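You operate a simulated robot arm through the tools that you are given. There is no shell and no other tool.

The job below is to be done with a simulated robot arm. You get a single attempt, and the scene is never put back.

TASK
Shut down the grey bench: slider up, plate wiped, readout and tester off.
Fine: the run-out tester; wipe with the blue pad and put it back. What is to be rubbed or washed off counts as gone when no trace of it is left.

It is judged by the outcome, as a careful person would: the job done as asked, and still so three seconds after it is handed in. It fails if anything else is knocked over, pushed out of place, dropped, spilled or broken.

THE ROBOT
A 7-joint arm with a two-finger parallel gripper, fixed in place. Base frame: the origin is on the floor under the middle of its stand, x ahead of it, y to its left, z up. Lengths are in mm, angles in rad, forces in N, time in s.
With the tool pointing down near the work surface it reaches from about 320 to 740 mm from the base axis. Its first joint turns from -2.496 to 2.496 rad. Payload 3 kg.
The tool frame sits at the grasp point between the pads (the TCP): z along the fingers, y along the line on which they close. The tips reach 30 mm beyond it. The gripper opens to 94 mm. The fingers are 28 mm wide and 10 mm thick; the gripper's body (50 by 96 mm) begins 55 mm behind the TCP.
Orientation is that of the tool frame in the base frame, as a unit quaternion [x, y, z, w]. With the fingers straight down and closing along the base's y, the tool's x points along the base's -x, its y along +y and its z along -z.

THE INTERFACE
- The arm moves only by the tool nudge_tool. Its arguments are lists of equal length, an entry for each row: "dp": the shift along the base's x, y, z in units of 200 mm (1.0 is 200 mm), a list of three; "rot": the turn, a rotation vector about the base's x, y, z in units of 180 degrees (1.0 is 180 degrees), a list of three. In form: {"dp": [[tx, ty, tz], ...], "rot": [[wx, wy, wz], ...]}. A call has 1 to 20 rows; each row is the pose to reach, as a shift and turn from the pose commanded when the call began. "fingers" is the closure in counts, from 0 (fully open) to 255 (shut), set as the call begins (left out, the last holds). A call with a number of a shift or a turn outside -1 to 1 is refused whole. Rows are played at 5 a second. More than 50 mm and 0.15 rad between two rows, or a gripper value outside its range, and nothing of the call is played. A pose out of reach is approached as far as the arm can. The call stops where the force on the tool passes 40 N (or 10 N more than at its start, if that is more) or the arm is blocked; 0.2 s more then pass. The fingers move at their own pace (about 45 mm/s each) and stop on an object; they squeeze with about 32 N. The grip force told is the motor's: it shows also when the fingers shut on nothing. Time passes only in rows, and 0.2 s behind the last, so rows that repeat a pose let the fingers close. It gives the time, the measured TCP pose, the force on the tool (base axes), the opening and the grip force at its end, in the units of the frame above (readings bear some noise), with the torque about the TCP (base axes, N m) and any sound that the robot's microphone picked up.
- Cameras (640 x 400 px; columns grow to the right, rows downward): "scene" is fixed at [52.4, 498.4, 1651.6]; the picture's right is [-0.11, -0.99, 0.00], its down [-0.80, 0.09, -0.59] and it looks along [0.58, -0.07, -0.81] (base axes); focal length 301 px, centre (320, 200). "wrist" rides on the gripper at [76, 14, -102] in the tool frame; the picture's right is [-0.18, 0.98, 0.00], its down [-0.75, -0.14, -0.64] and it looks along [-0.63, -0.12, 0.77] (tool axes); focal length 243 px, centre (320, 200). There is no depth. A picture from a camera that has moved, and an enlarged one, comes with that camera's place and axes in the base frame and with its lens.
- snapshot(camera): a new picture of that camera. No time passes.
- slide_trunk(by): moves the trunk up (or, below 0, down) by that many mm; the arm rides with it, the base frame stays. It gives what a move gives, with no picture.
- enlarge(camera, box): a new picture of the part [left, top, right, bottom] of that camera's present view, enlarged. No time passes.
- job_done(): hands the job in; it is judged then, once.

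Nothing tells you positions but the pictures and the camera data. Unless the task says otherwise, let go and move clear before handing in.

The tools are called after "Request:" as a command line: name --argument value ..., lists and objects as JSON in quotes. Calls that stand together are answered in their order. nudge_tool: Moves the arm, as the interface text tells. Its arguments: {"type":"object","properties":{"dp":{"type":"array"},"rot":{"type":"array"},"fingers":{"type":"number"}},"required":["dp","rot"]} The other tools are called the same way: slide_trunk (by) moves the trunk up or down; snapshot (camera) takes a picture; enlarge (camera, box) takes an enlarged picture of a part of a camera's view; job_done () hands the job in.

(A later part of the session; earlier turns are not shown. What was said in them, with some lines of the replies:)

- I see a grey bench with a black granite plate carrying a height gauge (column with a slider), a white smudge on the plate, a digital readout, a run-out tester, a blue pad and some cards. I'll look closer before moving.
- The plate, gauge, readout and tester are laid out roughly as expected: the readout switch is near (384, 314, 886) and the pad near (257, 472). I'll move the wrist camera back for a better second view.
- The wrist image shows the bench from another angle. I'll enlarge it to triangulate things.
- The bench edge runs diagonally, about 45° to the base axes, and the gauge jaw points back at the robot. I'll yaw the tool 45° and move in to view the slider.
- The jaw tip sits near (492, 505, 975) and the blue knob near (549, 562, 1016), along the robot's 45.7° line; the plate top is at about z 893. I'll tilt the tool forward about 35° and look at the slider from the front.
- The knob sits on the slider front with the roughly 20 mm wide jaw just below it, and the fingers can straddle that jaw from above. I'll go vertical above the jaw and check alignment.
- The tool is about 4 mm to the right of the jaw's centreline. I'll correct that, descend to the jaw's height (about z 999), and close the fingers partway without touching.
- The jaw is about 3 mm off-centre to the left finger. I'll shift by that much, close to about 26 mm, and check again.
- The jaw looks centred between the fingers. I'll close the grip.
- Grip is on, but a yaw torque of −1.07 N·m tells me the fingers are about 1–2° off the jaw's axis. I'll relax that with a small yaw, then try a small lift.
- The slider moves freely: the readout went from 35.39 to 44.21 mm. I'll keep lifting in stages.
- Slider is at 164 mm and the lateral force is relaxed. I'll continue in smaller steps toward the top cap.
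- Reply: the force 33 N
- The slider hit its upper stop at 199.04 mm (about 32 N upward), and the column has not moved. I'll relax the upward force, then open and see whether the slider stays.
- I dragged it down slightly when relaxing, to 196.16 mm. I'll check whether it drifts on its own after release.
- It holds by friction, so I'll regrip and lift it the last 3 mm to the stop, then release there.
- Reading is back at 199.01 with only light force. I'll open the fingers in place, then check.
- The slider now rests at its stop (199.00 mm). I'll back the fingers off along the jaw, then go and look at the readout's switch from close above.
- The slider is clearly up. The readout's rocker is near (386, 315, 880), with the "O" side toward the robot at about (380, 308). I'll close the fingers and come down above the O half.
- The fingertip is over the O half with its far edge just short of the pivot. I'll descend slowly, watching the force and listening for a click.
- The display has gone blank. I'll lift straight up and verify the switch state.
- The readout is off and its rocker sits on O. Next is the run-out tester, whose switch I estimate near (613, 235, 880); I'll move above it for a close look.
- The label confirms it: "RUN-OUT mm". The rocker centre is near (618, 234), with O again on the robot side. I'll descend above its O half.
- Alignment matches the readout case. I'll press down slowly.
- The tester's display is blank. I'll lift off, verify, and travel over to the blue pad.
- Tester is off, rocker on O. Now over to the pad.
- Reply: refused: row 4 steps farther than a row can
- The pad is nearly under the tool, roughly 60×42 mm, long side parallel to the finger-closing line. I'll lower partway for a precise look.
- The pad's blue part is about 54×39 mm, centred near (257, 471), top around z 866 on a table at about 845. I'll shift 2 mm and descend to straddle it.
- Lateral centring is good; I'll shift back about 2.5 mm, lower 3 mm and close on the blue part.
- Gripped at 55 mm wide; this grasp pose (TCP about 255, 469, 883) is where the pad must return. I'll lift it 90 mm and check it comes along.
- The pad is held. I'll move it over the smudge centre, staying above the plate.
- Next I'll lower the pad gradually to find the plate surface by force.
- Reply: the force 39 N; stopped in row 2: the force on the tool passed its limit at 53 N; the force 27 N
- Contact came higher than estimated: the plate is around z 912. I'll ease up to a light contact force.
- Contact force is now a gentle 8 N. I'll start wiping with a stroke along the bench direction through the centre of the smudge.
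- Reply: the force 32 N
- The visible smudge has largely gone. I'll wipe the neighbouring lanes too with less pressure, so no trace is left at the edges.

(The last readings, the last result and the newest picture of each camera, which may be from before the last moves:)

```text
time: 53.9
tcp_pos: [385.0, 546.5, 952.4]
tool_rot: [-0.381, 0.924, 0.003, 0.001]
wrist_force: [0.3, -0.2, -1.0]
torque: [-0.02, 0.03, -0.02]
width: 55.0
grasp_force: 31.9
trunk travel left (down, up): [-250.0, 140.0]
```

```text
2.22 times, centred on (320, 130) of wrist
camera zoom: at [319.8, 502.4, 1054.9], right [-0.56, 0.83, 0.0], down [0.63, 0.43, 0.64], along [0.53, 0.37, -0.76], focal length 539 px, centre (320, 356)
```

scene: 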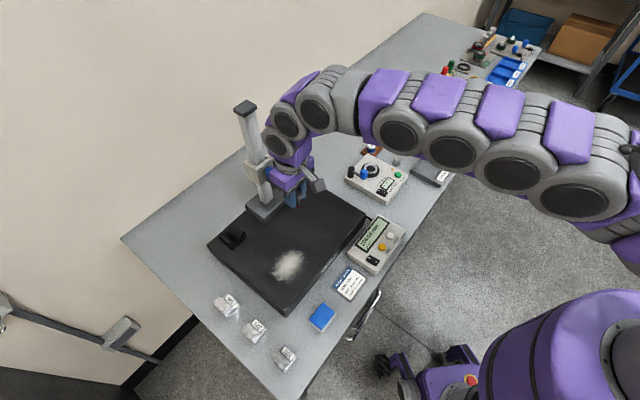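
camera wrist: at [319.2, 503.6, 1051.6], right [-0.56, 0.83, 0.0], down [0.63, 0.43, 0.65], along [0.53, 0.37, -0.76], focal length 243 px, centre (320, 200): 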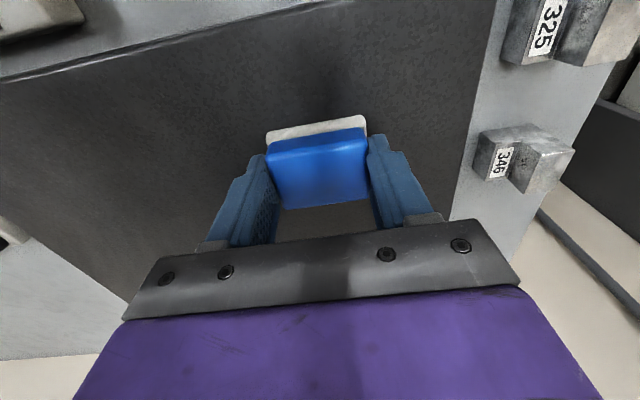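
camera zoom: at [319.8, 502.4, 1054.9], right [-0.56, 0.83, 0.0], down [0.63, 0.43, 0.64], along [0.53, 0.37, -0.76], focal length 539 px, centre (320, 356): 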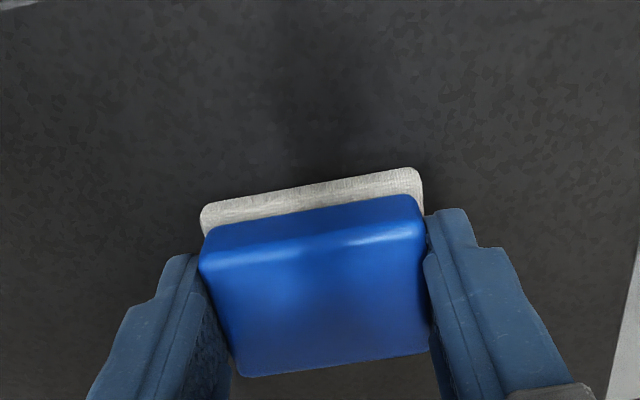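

Nothing visible, but contact was very light in that last pass. I'll lift off and look at the whole wiped area from above.

Request:
nudge_tool --dp '[[0, 0, 0.15], [0, 0, 0.35], [0.07, 0.07, 0.5], [0.14, 0.143, 0.64], [0.14, 0.143, 0.64]]' --rot '[[0, 0, 0], [0, 0, 0], [0, 0, 0], [0, 0, 0], [0, 0, 0]]'

Request:
snapshot --camera "wrist"

Request:
enlarge --camera "wrist" --box '[200, 0, 440, 150]'

Request:
enlarge --camera "scene" --box '[220, 220, 340, 310]'

```text
time: 55.0
tcp_pos: [409.7, 576.7, 1080.6]
tool_rot: [-0.382, 0.924, 0.002, 0.002]
wrist_force: [0.1, 0.4, -0.2]
torque: [-0.03, 0.02, -0.02]
width: 55.0
grasp_force: 31.5
trunk travel left (down, up): [-250.0, 140.0]
```

```text
taken
camera wrist: at [345.4, 531.7, 1182.7], right [-0.56, 0.83, 0.0], down [0.63, 0.43, 0.65], along [0.53, 0.37, -0.76], focal length 243 px, centre (320, 200)
```

wrist: 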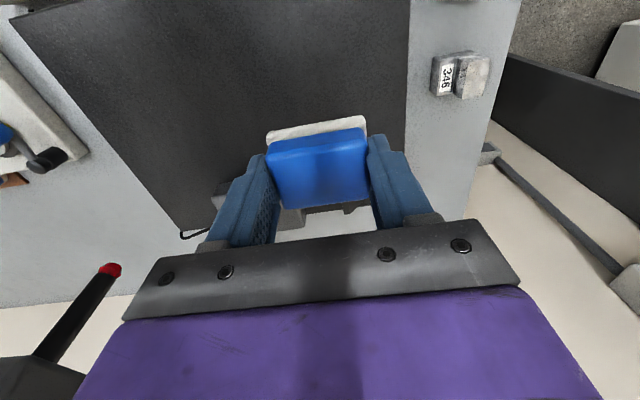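

```text
2.67 times, centred on (320, 75) of wrist
camera zoom: at [345.4, 531.7, 1182.7], right [-0.56, 0.83, 0.0], down [0.63, 0.43, 0.65], along [0.53, 0.37, -0.76], focal length 647 px, centre (320, 533)
```

zoom: 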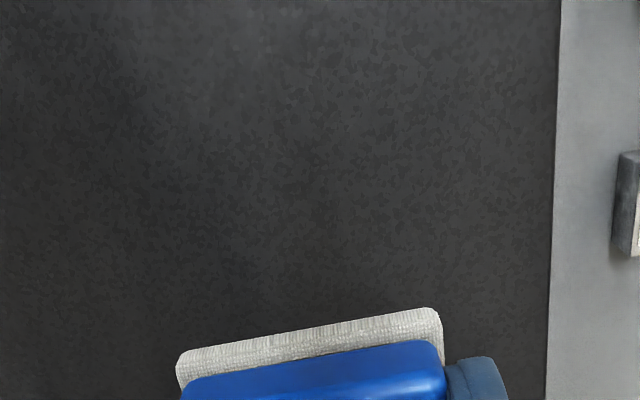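

```text
4.44 times, centred on (280, 265) of scene
camera zoom: at [52.4, 498.4, 1651.6], right [-0.11, -0.99, 0.0], down [-0.8, 0.09, -0.59], along [0.58, -0.07, -0.81], focal length 1337 px, centre (498, -89)
```

zoom: 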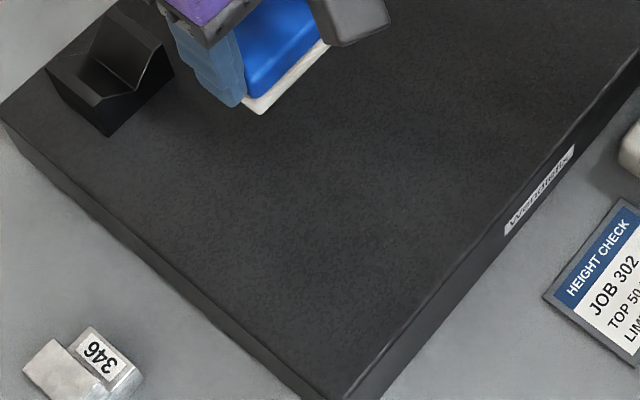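

The area looks clean, but since the second pass was barely touching I'll do one more pass in proper light contact to make sure no faint film remains.

Request:
nudge_tool --dp '[[-0.14, -0.143, -0.2], [-0.14, -0.143, -0.4], [-0.14, -0.143, -0.58], [-0.14, -0.143, -0.63], [-0.14, -0.143, -0.643], [-0.14, -0.143, -0.643]]' --rot '[[0, 0, 0], [0, 0, 0], [0, 0, 0], [0, 0, 0], [0, 0, 0], [0, 0, 0]]'

```text
refused: row 1 steps farther than a row can; nothing moved
```

Request:
nudge_tool --dp '[[-0.07, -0.07, -0.15], [-0.14, -0.143, -0.32], [-0.14, -0.143, -0.5], [-0.14, -0.143, -0.6], [-0.14, -0.143, -0.635], [-0.14, -0.143, -0.643], [-0.14, -0.143, -0.643]]' --rot '[[0, 0, 0], [0, 0, 0], [0, 0, 0], [0, 0, 0], [0, 0, 0], [0, 0, 0], [0, 0, 0]]'

```text
time: 56.6
tcp_pos: [383.7, 548.0, 949.8]
tool_rot: [-0.381, 0.924, 0.001, 0.002]
wrist_force: [1.1, 0.2, -0.6]
torque: [0.0, 0.0, 0.01]
width: 54.8
grasp_force: 32.0
trunk travel left (down, up): [-250.0, 140.0]
```

Request:
nudge_tool --dp '[[0, 0, -0.004], [0, 0, -0.008], [0, 0, -0.008]]' --rot '[[0, 0, 0], [0, 0, 0], [0, 0, 0]]'

```text
time: 57.5
tcp_pos: [383.0, 548.0, 949.4]
tool_rot: [-0.382, 0.924, 0.003, 0.002]
wrist_force: [0.8, -1.5, 8.3]
torque: [-0.27, -0.16, 0.02]
width: 55.0
grasp_force: 32.7
trunk travel left (down, up): [-250.0, 140.0]
```

Contact at 8 N. Now three full lanes at this height.

Request:
nudge_tool --dp '[[-0.0559, -0.0572, -0.002], [-0.1049, -0.1073, -0.002], [0.0024, -0.2121, -0.002], [0.1097, -0.317, -0.002], [0.0024, -0.2121, -0.002], [-0.1049, -0.1073, -0.002], [-0.2121, -0.0024, -0.002], [-0.3194, 0.1025, -0.002], [-0.2495, 0.174, -0.002], [-0.1796, 0.2455, -0.002], [-0.1097, 0.317, -0.002], [-0.0024, 0.2121, -0.002], [0.1049, 0.1073, -0.002], [0.2121, 0.0024, -0.002], [0.3194, -0.1025, -0.002], [0.2495, -0.174, -0.002], [0.143, -0.1398, -0.002], [0, 0, -0.002], [-0.143, 0.1398, -0.002], [0, 0, -0.002]]' --rot '[[0, 0, 0], [0, 0, 0], [0, 0, 0], [0, 0, 0], [0, 0, 0], [0, 0, 0], [0, 0, 0], [0, 0, 0], [0, 0, 0], [0, 0, 0], [0, 0, 0], [0, 0, 0], [0, 0, 0], [0, 0, 0], [0, 0, 0], [0, 0, 0], [0, 0, 0], [0, 0, 0], [0, 0, 0], [0, 0, 0]]'

Request:
enlarge --camera "wrist" --box '[200, 40, 440, 220]'

```text
time: 61.6
tcp_pos: [383.3, 547.5, 950.5]
tool_rot: [-0.381, 0.924, 0.003, 0.002]
wrist_force: [0.2, 4.2, 10.9]
torque: [-0.04, -0.15, 0.05]
width: 54.9
grasp_force: 32.4
trunk travel left (down, up): [-250.0, 140.0]
```

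```text
2.22 times, centred on (320, 130) of wrist
camera zoom: at [318.3, 502.8, 1051.9], right [-0.56, 0.83, 0.0], down [0.63, 0.43, 0.65], along [0.53, 0.37, -0.76], focal length 539 px, centre (320, 356)
```

zoom: 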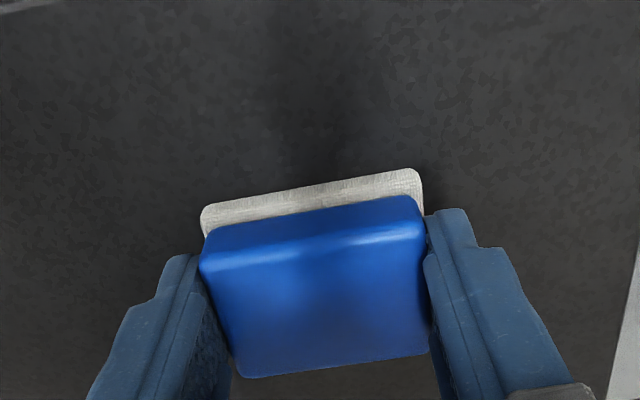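

The plate is spotless around the pad. I'll lift and carry the pad back above its original spot.

Request:
nudge_tool --dp '[[0, 0, 0.1], [0, 0, 0.25], [-0.16, -0.098, 0.25], [-0.32, -0.196, 0.25], [-0.48, -0.294, 0.25], [-0.634, -0.3885, 0.2], [-0.634, -0.3885, 0.2]]' --rot '[[0, 0, 0], [0, 0, 0], [0, 0, 0], [0, 0, 0], [0, 0, 0], [0, 0, 0], [0, 0, 0]]'

Request:
snapshot --camera "wrist"

Request:
enlarge --camera "scene" --box '[210, 200, 370, 340]'

```text
time: 63.2
tcp_pos: [256.1, 473.0, 990.0]
tool_rot: [-0.381, 0.924, 0.002, 0.001]
wrist_force: [-0.5, 0.0, -0.3]
torque: [-0.01, 0.0, 0.03]
width: 55.2
grasp_force: 32.1
trunk travel left (down, up): [-250.0, 140.0]
```

```text
taken
camera wrist: at [191.4, 427.9, 1091.4], right [-0.56, 0.83, 0.0], down [0.63, 0.43, 0.64], along [0.53, 0.37, -0.76], focal length 243 px, centre (320, 200)
```

wrist: 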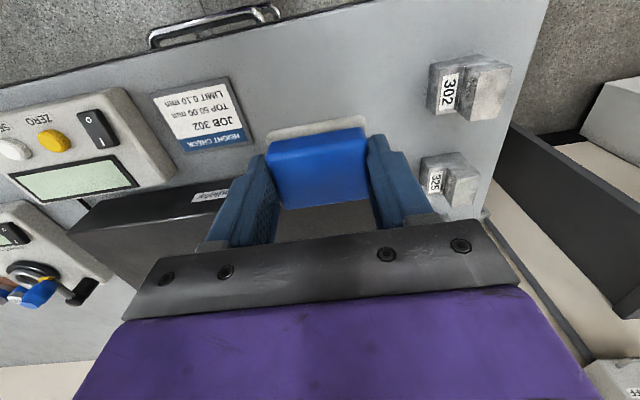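

```text
2.86 times, centred on (290, 270) of scene
camera zoom: at [52.4, 498.4, 1651.6], right [-0.11, -0.99, 0.0], down [-0.8, 0.09, -0.59], along [0.58, -0.07, -0.81], focal length 860 px, centre (406, 0)
```

zoom: 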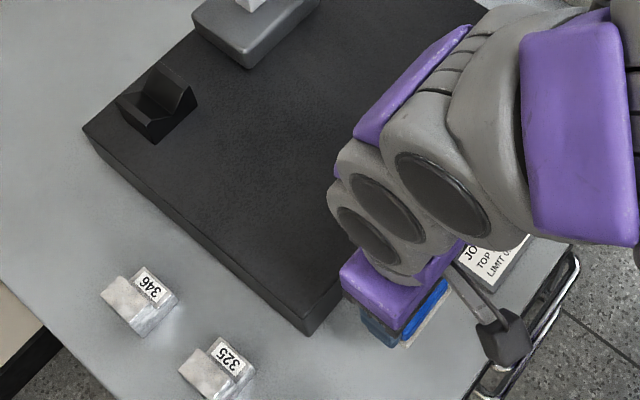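

The tool is about 3 mm off in y from the original spot. I'll correct that while descending to just above the table.

Request:
nudge_tool --dp '[[0, -0.014, -0.15], [0, -0.014, -0.3], [0, -0.014, -0.4], [0, -0.014, -0.46], [0, -0.014, -0.46]]' --rot '[[0, 0, 0], [0, 0, 0], [0, 0, 0], [0, 0, 0], [0, 0, 0]]'

Request:
enlarge --camera "wrist" --box '[220, 80, 420, 240]'

```text
time: 64.5
tcp_pos: [257.9, 469.3, 897.0]
tool_rot: [-0.383, 0.924, 0.002, 0.002]
wrist_force: [-1.0, -0.8, -2.1]
torque: [0.0, 0.0, 0.01]
width: 55.1
grasp_force: 32.0
trunk travel left (down, up): [-250.0, 140.0]
```

```text
2.50 times, centred on (320, 160) of wrist
camera zoom: at [191.8, 424.8, 998.9], right [-0.56, 0.83, 0.0], down [0.63, 0.43, 0.65], along [0.53, 0.37, -0.76], focal length 606 px, centre (320, 300)
```

zoom: 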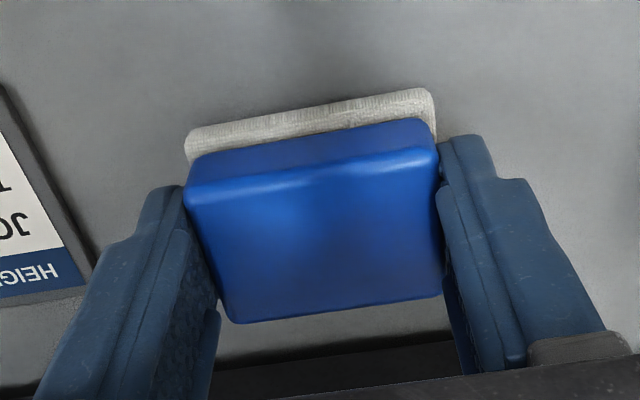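

Position matches the original grasp within a fraction of a millimetre. I'll lower slowly until the pad touches the table.

Request:
nudge_tool --dp '[[0, 0, -0.03], [0, 0, -0.05], [0, 0, -0.06], [0, 0, -0.06]]' --rot '[[0, 0, 0], [0, 0, 0], [0, 0, 0], [0, 0, 0]]'

```text
time: 65.5
tcp_pos: [256.3, 469.5, 885.3]
tool_rot: [-0.381, 0.925, 0.002, 0.002]
wrist_force: [-0.2, -0.1, -1.4]
torque: [-0.02, 0.03, 0.01]
width: 55.0
grasp_force: 31.8
trunk travel left (down, up): [-250.0, 140.0]
```

Request:
nudge_tool --dp '[[0, 0, -0.005], [0, 0, -0.01], [0, 0, -0.01]]' --rot '[[0, 0, 0], [0, 0, 0], [0, 0, 0]]'

```text
time: 66.2
tcp_pos: [256.4, 469.4, 882.3]
tool_rot: [-0.383, 0.924, 0.002, 0.003]
wrist_force: [0.2, -0.4, -0.4]
torque: [0.0, -0.01, 0.01]
width: 55.0
grasp_force: 31.7
trunk travel left (down, up): [-250.0, 140.0]
```

Request:
nudge_tool --dp '[[0, 0, -0.005], [0, 0, -0.008], [0, 0, -0.008]]' --rot '[[0, 0, 0], [0, 0, 0], [0, 0, 0]]'

Request:
enlarge --camera "wrist" --box '[220, 80, 420, 240]'

```text
time: 67.0
tcp_pos: [257.5, 466.9, 880.3]
tool_rot: [-0.383, 0.924, 0.002, 0.003]
wrist_force: [0.4, -0.1, -0.6]
torque: [-0.01, -0.01, 0.02]
width: 54.9
grasp_force: 31.7
trunk travel left (down, up): [-250.0, 140.0]
```

```text
2.50 times, centred on (320, 160) of wrist
camera zoom: at [191.7, 423.9, 983.1], right [-0.56, 0.83, 0.0], down [0.63, 0.43, 0.65], along [0.53, 0.37, -0.76], focal length 606 px, centre (320, 300)
```

zoom: 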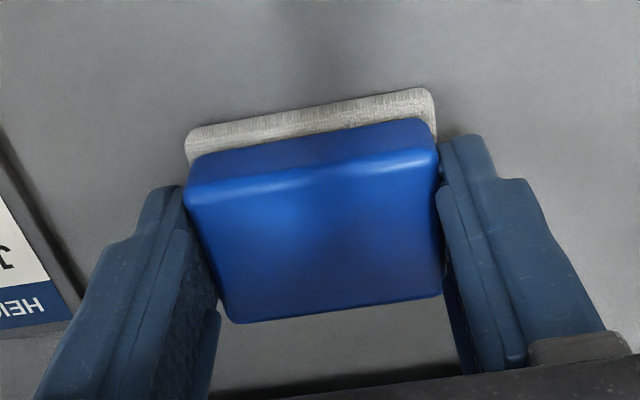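

Request:
nudge_tool --dp '[[0, 0.004, -0.004], [0, 0.004, -0.008], [0, 0.004, -0.008]]' --rot '[[0, 0, 0], [0, 0, 0], [0, 0, 0]]'

```text
time: 67.8
tcp_pos: [256.0, 470.0, 881.1]
tool_rot: [-0.382, 0.924, 0.003, 0.003]
wrist_force: [0.7, 1.1, 9.6]
torque: [-0.14, -0.22, 0.01]
width: 54.6
grasp_force: 32.2
trunk travel left (down, up): [-250.0, 140.0]
```

Pad is on the table (9.6 N). I'll open the fingers and then rise straight up.

Request:
nudge_tool --dp '[[0, 0, 0.003], [0, 0, 0.003], [0, 0, 0.003], [0, 0, 0.003]]' --rot '[[0, 0, 0], [0, 0, 0], [0, 0, 0], [0, 0, 0]]' --fingers 0

Request:
enlarge --camera "wrist" --box '[220, 80, 420, 240]'

```text
time: 68.8
tcp_pos: [255.7, 469.3, 879.4]
tool_rot: [-0.383, 0.924, 0.002, 0.002]
wrist_force: [-1.4, 0.8, 4.3]
torque: [-0.17, -0.03, -0.04]
width: 93.5
grasp_force: 0.1
trunk travel left (down, up): [-250.0, 140.0]
```

```text
2.50 times, centred on (320, 160) of wrist
camera zoom: at [191.2, 425.0, 982.0], right [-0.56, 0.83, 0.0], down [0.63, 0.43, 0.65], along [0.53, 0.37, -0.76], focal length 606 px, centre (320, 300)
```

zoom: 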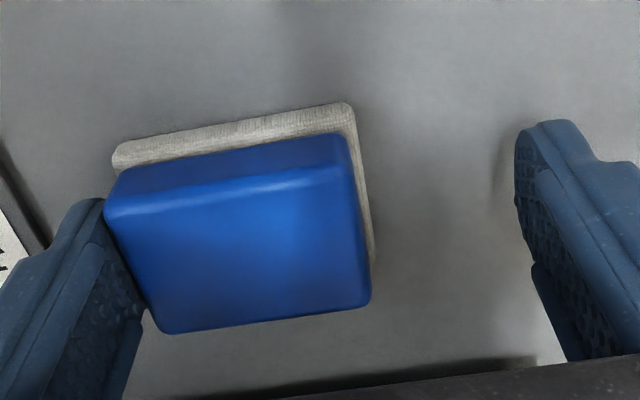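

Opening dragged the pad about 20 mm with the left finger, since its tip was pressing on the felt flange. I'll rise 2 mm to stop pressing, then re-close gently to re-centre it at the original spot.

Request:
nudge_tool --dp '[[0, 0, 0.006], [0, 0, 0.012], [0, 0, 0.012]]' --rot '[[0, 0, 0], [0, 0, 0], [0, 0, 0]]'

Request:
enlarge --camera "wrist" --box '[220, 80, 420, 240]'

Request:
enlarge --camera "scene" --box '[270, 270, 370, 350]'

```text
time: 69.7
tcp_pos: [258.1, 470.0, 882.1]
tool_rot: [-0.383, 0.924, 0.002, 0.002]
wrist_force: [-0.4, 0.3, 0.7]
torque: [0.0, 0.01, -0.01]
width: 94.1
grasp_force: 0.1
trunk travel left (down, up): [-250.0, 140.0]
```

```text
2.50 times, centred on (320, 160) of wrist
camera zoom: at [191.9, 424.7, 984.1], right [-0.56, 0.83, 0.0], down [0.63, 0.43, 0.65], along [0.53, 0.37, -0.76], focal length 606 px, centre (320, 300)
```

zoom: 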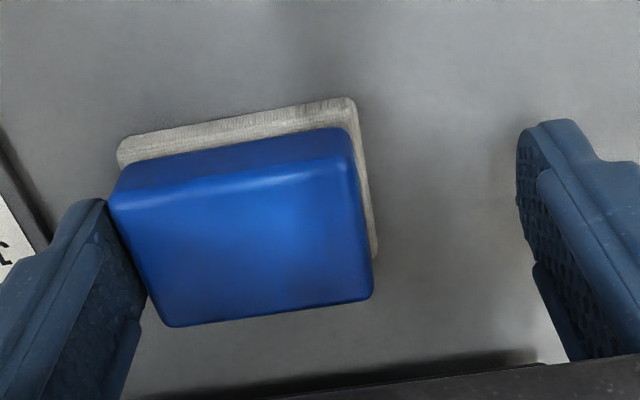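

```text
5.00 times, centred on (320, 310) of scene
camera zoom: at [52.4, 498.4, 1651.6], right [-0.11, -0.99, 0.0], down [-0.8, 0.09, -0.59], along [0.58, -0.07, -0.81], focal length 1504 px, centre (320, -350)
```

zoom: 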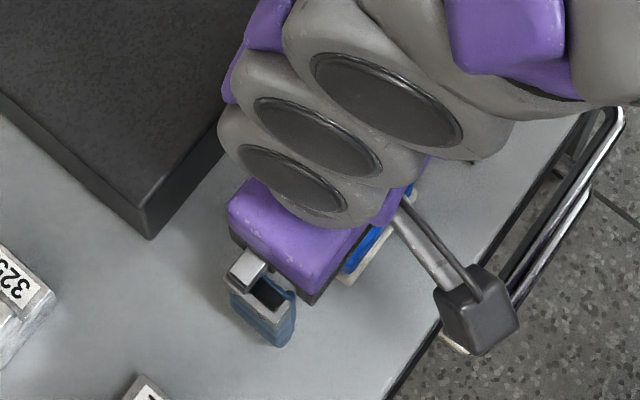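

The pad lies flat next to the left finger and the tool is still at the home spot (within 0.5 mm). I'll rise another 1.5 mm and close to re-centre and re-align it.

Request:
nudge_tool --dp '[[0, 0, 0.0075], [0, 0, 0.0075]]' --rot '[[0, 0, 0], [0, 0, 0]]'

Request:
nudge_tool --dp '[[0, 0, 0], [0, 0, 0], [0, 0, 0], [0, 0, 0], [0, 0, 0]]' --rot '[[0, 0, 0], [0, 0, 0], [0, 0, 0], [0, 0, 0], [0, 0, 0]]' --fingers 105

Request:
enlarge --camera "wrist" --box '[220, 80, 420, 240]'

```text
time: 70.2
tcp_pos: [256.8, 468.9, 883.7]
tool_rot: [-0.382, 0.924, 0.001, 0.002]
wrist_force: [-0.4, -1.0, -0.1]
torque: [-0.01, 0.0, 0.03]
width: 93.9
grasp_force: 0.1
trunk travel left (down, up): [-250.0, 140.0]
```

```text
time: 71.5
tcp_pos: [256.1, 470.3, 883.4]
tool_rot: [-0.383, 0.924, 0.003, 0.002]
wrist_force: [0.3, -0.5, 0.4]
torque: [-0.05, -0.02, 0.02]
width: 56.0
grasp_force: 1.0
trunk travel left (down, up): [-250.0, 140.0]
```

```text
2.50 times, centred on (320, 160) of wrist
camera zoom: at [191.9, 424.4, 985.9], right [-0.56, 0.83, 0.0], down [0.63, 0.43, 0.65], along [0.53, 0.37, -0.76], focal length 606 px, centre (320, 300)
```

zoom: 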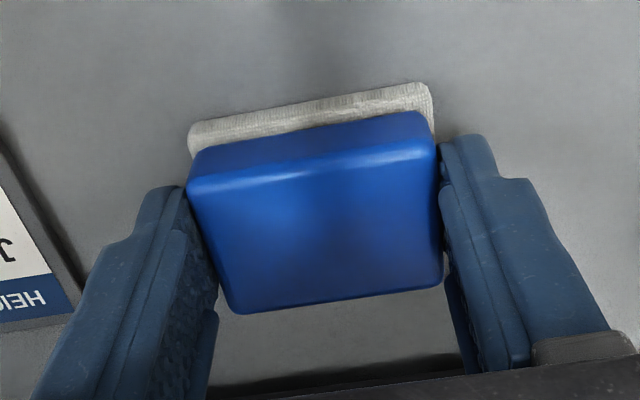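

The view now matches the original grasp picture almost exactly, and the fingers are only touching lightly (56 mm). I'll open again and check.

Request:
nudge_tool --dp '[[0, 0, 0], [0, 0, 0], [0, 0, 0], [0, 0, 0]]' --rot '[[0, 0, 0], [0, 0, 0], [0, 0, 0], [0, 0, 0]]' --fingers 0

Request:
enlarge --camera "wrist" --box '[220, 80, 420, 240]'

```text
time: 72.5
tcp_pos: [256.2, 468.5, 884.3]
tool_rot: [-0.382, 0.924, 0.002, 0.003]
wrist_force: [0.3, -0.7, -0.3]
torque: [0.01, -0.01, -0.03]
width: 94.1
grasp_force: 0.1
trunk travel left (down, up): [-250.0, 140.0]
```

```text
2.50 times, centred on (320, 160) of wrist
camera zoom: at [191.9, 424.4, 985.9], right [-0.56, 0.83, 0.0], down [0.63, 0.43, 0.65], along [0.53, 0.37, -0.76], focal length 606 px, centre (320, 300)
```

zoom: 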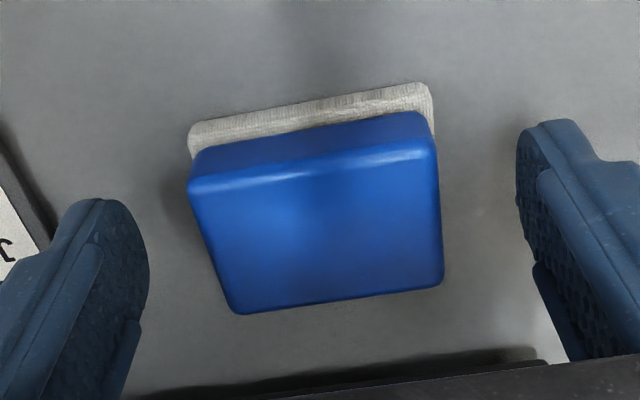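

The pad stays put this time. I'll rise straight up and move clear, then inspect everything.

Request:
nudge_tool --dp '[[0, 0, 0.1], [0, 0, 0.3], [0, 0, 0.5], [0, 0, 0.7], [0, 0, 0.88], [0, 0, 0.88]]' --rot '[[0, 0, 0], [0, 0, 0], [0, 0, 0], [0, 0, 0], [0, 0, 0], [0, 0, 0]]'

Request:
snapshot --camera "wrist"

Request:
enlarge --camera "wrist" --box '[230, 20, 410, 160]'

```text
time: 73.8
tcp_pos: [255.4, 470.3, 1060.9]
tool_rot: [-0.383, 0.924, 0.001, 0.001]
wrist_force: [0.9, 0.6, 0.0]
torque: [0.04, -0.01, 0.03]
width: 94.1
grasp_force: 0.2
trunk travel left (down, up): [-250.0, 140.0]
```

```text
taken
camera wrist: at [190.6, 426.0, 1163.3], right [-0.56, 0.83, 0.0], down [0.63, 0.43, 0.64], along [0.53, 0.37, -0.76], focal length 243 px, centre (320, 200)
```

wrist: 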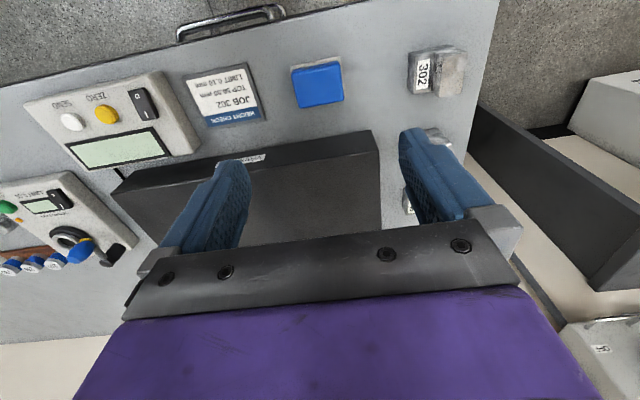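

```text
2.86 times, centred on (320, 90) of wrist
camera zoom: at [190.6, 426.0, 1163.3], right [-0.56, 0.83, 0.0], down [0.63, 0.43, 0.64], along [0.53, 0.37, -0.76], focal length 693 px, centre (320, 514)
```

zoom: 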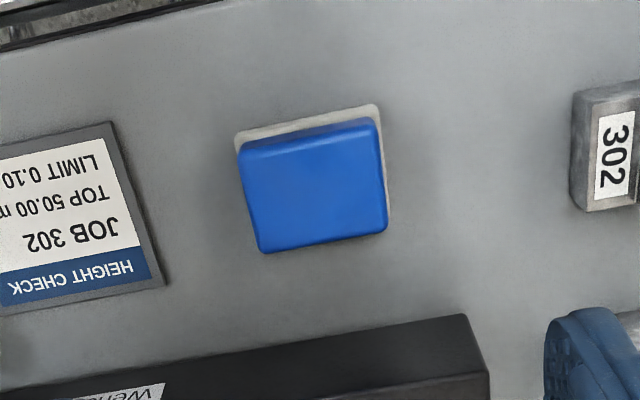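

The pad is back where it was (same offset from the card as at the start). I'll now move the arm well clear and inspect the scene.

Request:
nudge_tool --dp '[[0, 0, 0.2], [0, 0, 0.4], [0.1, -0.1, 0.6], [0.25, -0.2, 0.75], [0.42, -0.32, 0.85], [0.6, -0.42, 0.9], [0.6, -0.42, 0.9]]' --rot '[[0, 0, 0], [0, 0, 0], [0, 0, 0], [0, 0, 0], [0, 0, 0], [0, 0, 0], [0, 0, 0]]'

Request:
snapshot --camera "scene"

Request:
enlarge --camera "scene" --box '[200, 190, 380, 330]'

Request:
snapshot --camera "wrist"

```text
time: 75.5
tcp_pos: [374.1, 385.6, 1240.1]
tool_rot: [-0.382, 0.924, 0.002, 0.002]
wrist_force: [0.5, -0.5, 0.5]
torque: [0.0, 0.01, -0.02]
width: 93.9
grasp_force: 0.1
trunk travel left (down, up): [-250.0, 140.0]
```

```text
taken
```

scene: 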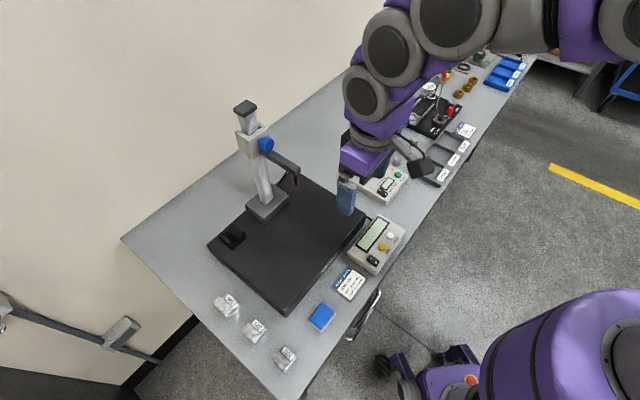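

```text
2.86 times, centred on (290, 260) of scene
camera zoom: at [52.4, 498.4, 1651.6], right [-0.11, -0.99, 0.0], down [-0.8, 0.09, -0.59], along [0.58, -0.07, -0.81], focal length 860 px, centre (406, 29)
```

zoom: 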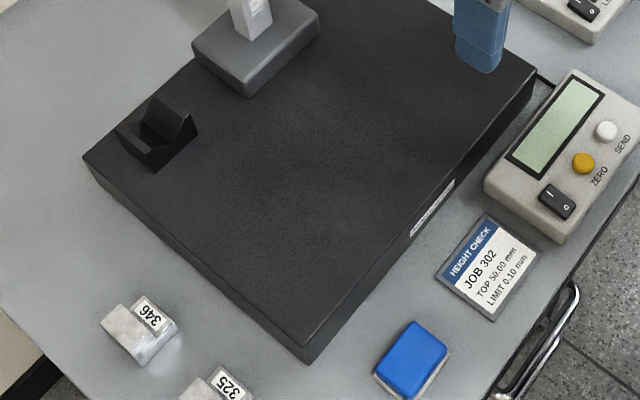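

```text
taken
camera wrist: at [310.0, 341.0, 1342.0], right [-0.56, 0.83, 0.0], down [0.63, 0.43, 0.65], along [0.53, 0.37, -0.76], focal length 243 px, centre (320, 200)
```

wrist: 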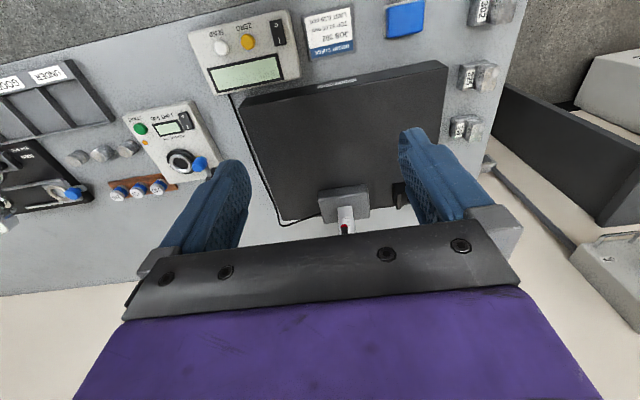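

All in place. A last close check on the plate for residue, the slider, and both switches.

Request:
enlarge --camera "scene" --box '[255, 235, 325, 295]'

Request:
enlarge --camera "wrist" --box '[240, 60, 450, 200]'

Request:
enlarge --camera "scene" --box '[210, 90, 320, 230]'

Request:
enlarge --camera "wrist" --box '[120, 0, 320, 160]'

```text
6.67 times, centred on (290, 265) of scene
camera zoom: at [52.4, 498.4, 1651.6], right [-0.11, -0.99, 0.0], down [-0.8, 0.09, -0.59], along [0.58, -0.07, -0.81], focal length 2006 px, centre (520, -233)
```

zoom: 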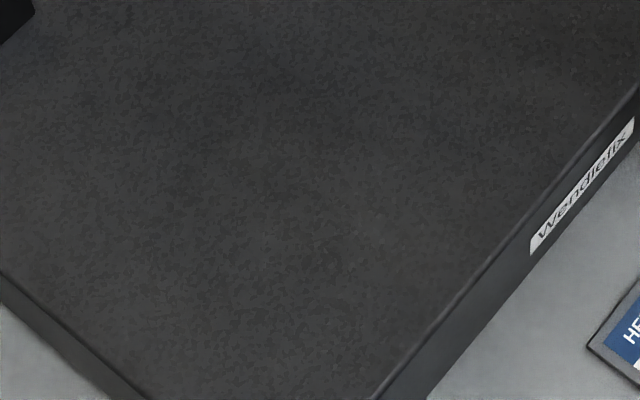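

```text
2.86 times, centred on (345, 130) of wrist
camera zoom: at [310.0, 341.0, 1342.0], right [-0.56, 0.83, 0.0], down [0.63, 0.43, 0.65], along [0.53, 0.37, -0.76], focal length 693 px, centre (249, 400)
```

zoom: 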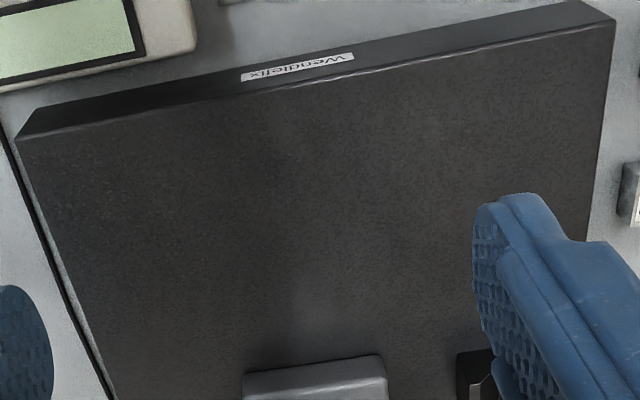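

```text
2.86 times, centred on (265, 160) of scene
camera zoom: at [52.4, 498.4, 1651.6], right [-0.11, -0.99, 0.0], down [-0.8, 0.09, -0.59], along [0.58, -0.07, -0.81], focal length 860 px, centre (477, 314)
```

zoom: 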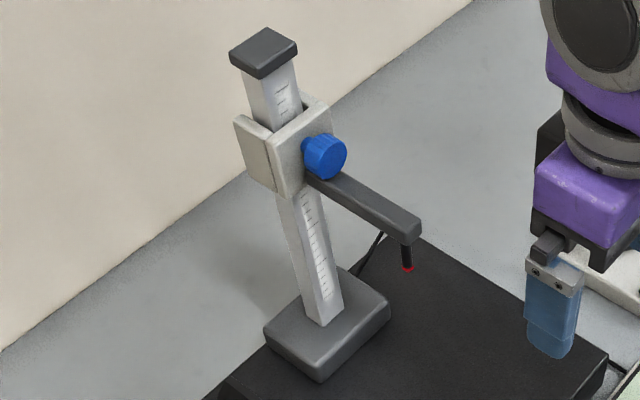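

```text
2.50 times, centred on (220, 80) of wrist
camera zoom: at [310.0, 341.0, 1342.0], right [-0.56, 0.83, 0.0], down [0.63, 0.43, 0.65], along [0.53, 0.37, -0.76], focal length 606 px, centre (570, 500)
```

zoom: 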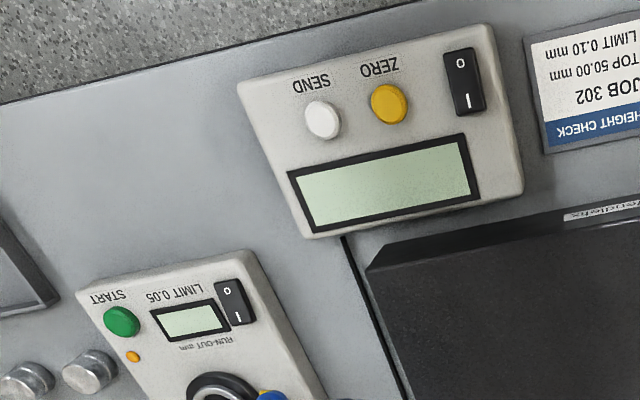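

Everything checks out: the slider is at its top stop, the plate shows no trace, the readout and run-out tester are both off, and the pad is back in place with the arm clear. I'm handing the job in.

Request:
job_done

```text
The job is handed in.
```

The grey bench is shut down and handed in; the verdict isn't in yet. When I last checked:

- **Slider:** raised to its upper stop. It read 199.00 mm and held after I let go, before I switched the readout off.
- **Plate:** wiped with the blue pad. No trace of the smudge shows in close-up from either camera.
- **Readout and run-out tester:** both switched to O, with blank displays.
- **Blue pad:** back in its original spot, within about 1 mm.

**Slip with the pad:** when I first let go, one finger dragged the pad roughly 15–20 mm across the table. I slid it back and released it again, and it stayed put. Nothing else on the bench appeared to move, and the arm is clear of it.
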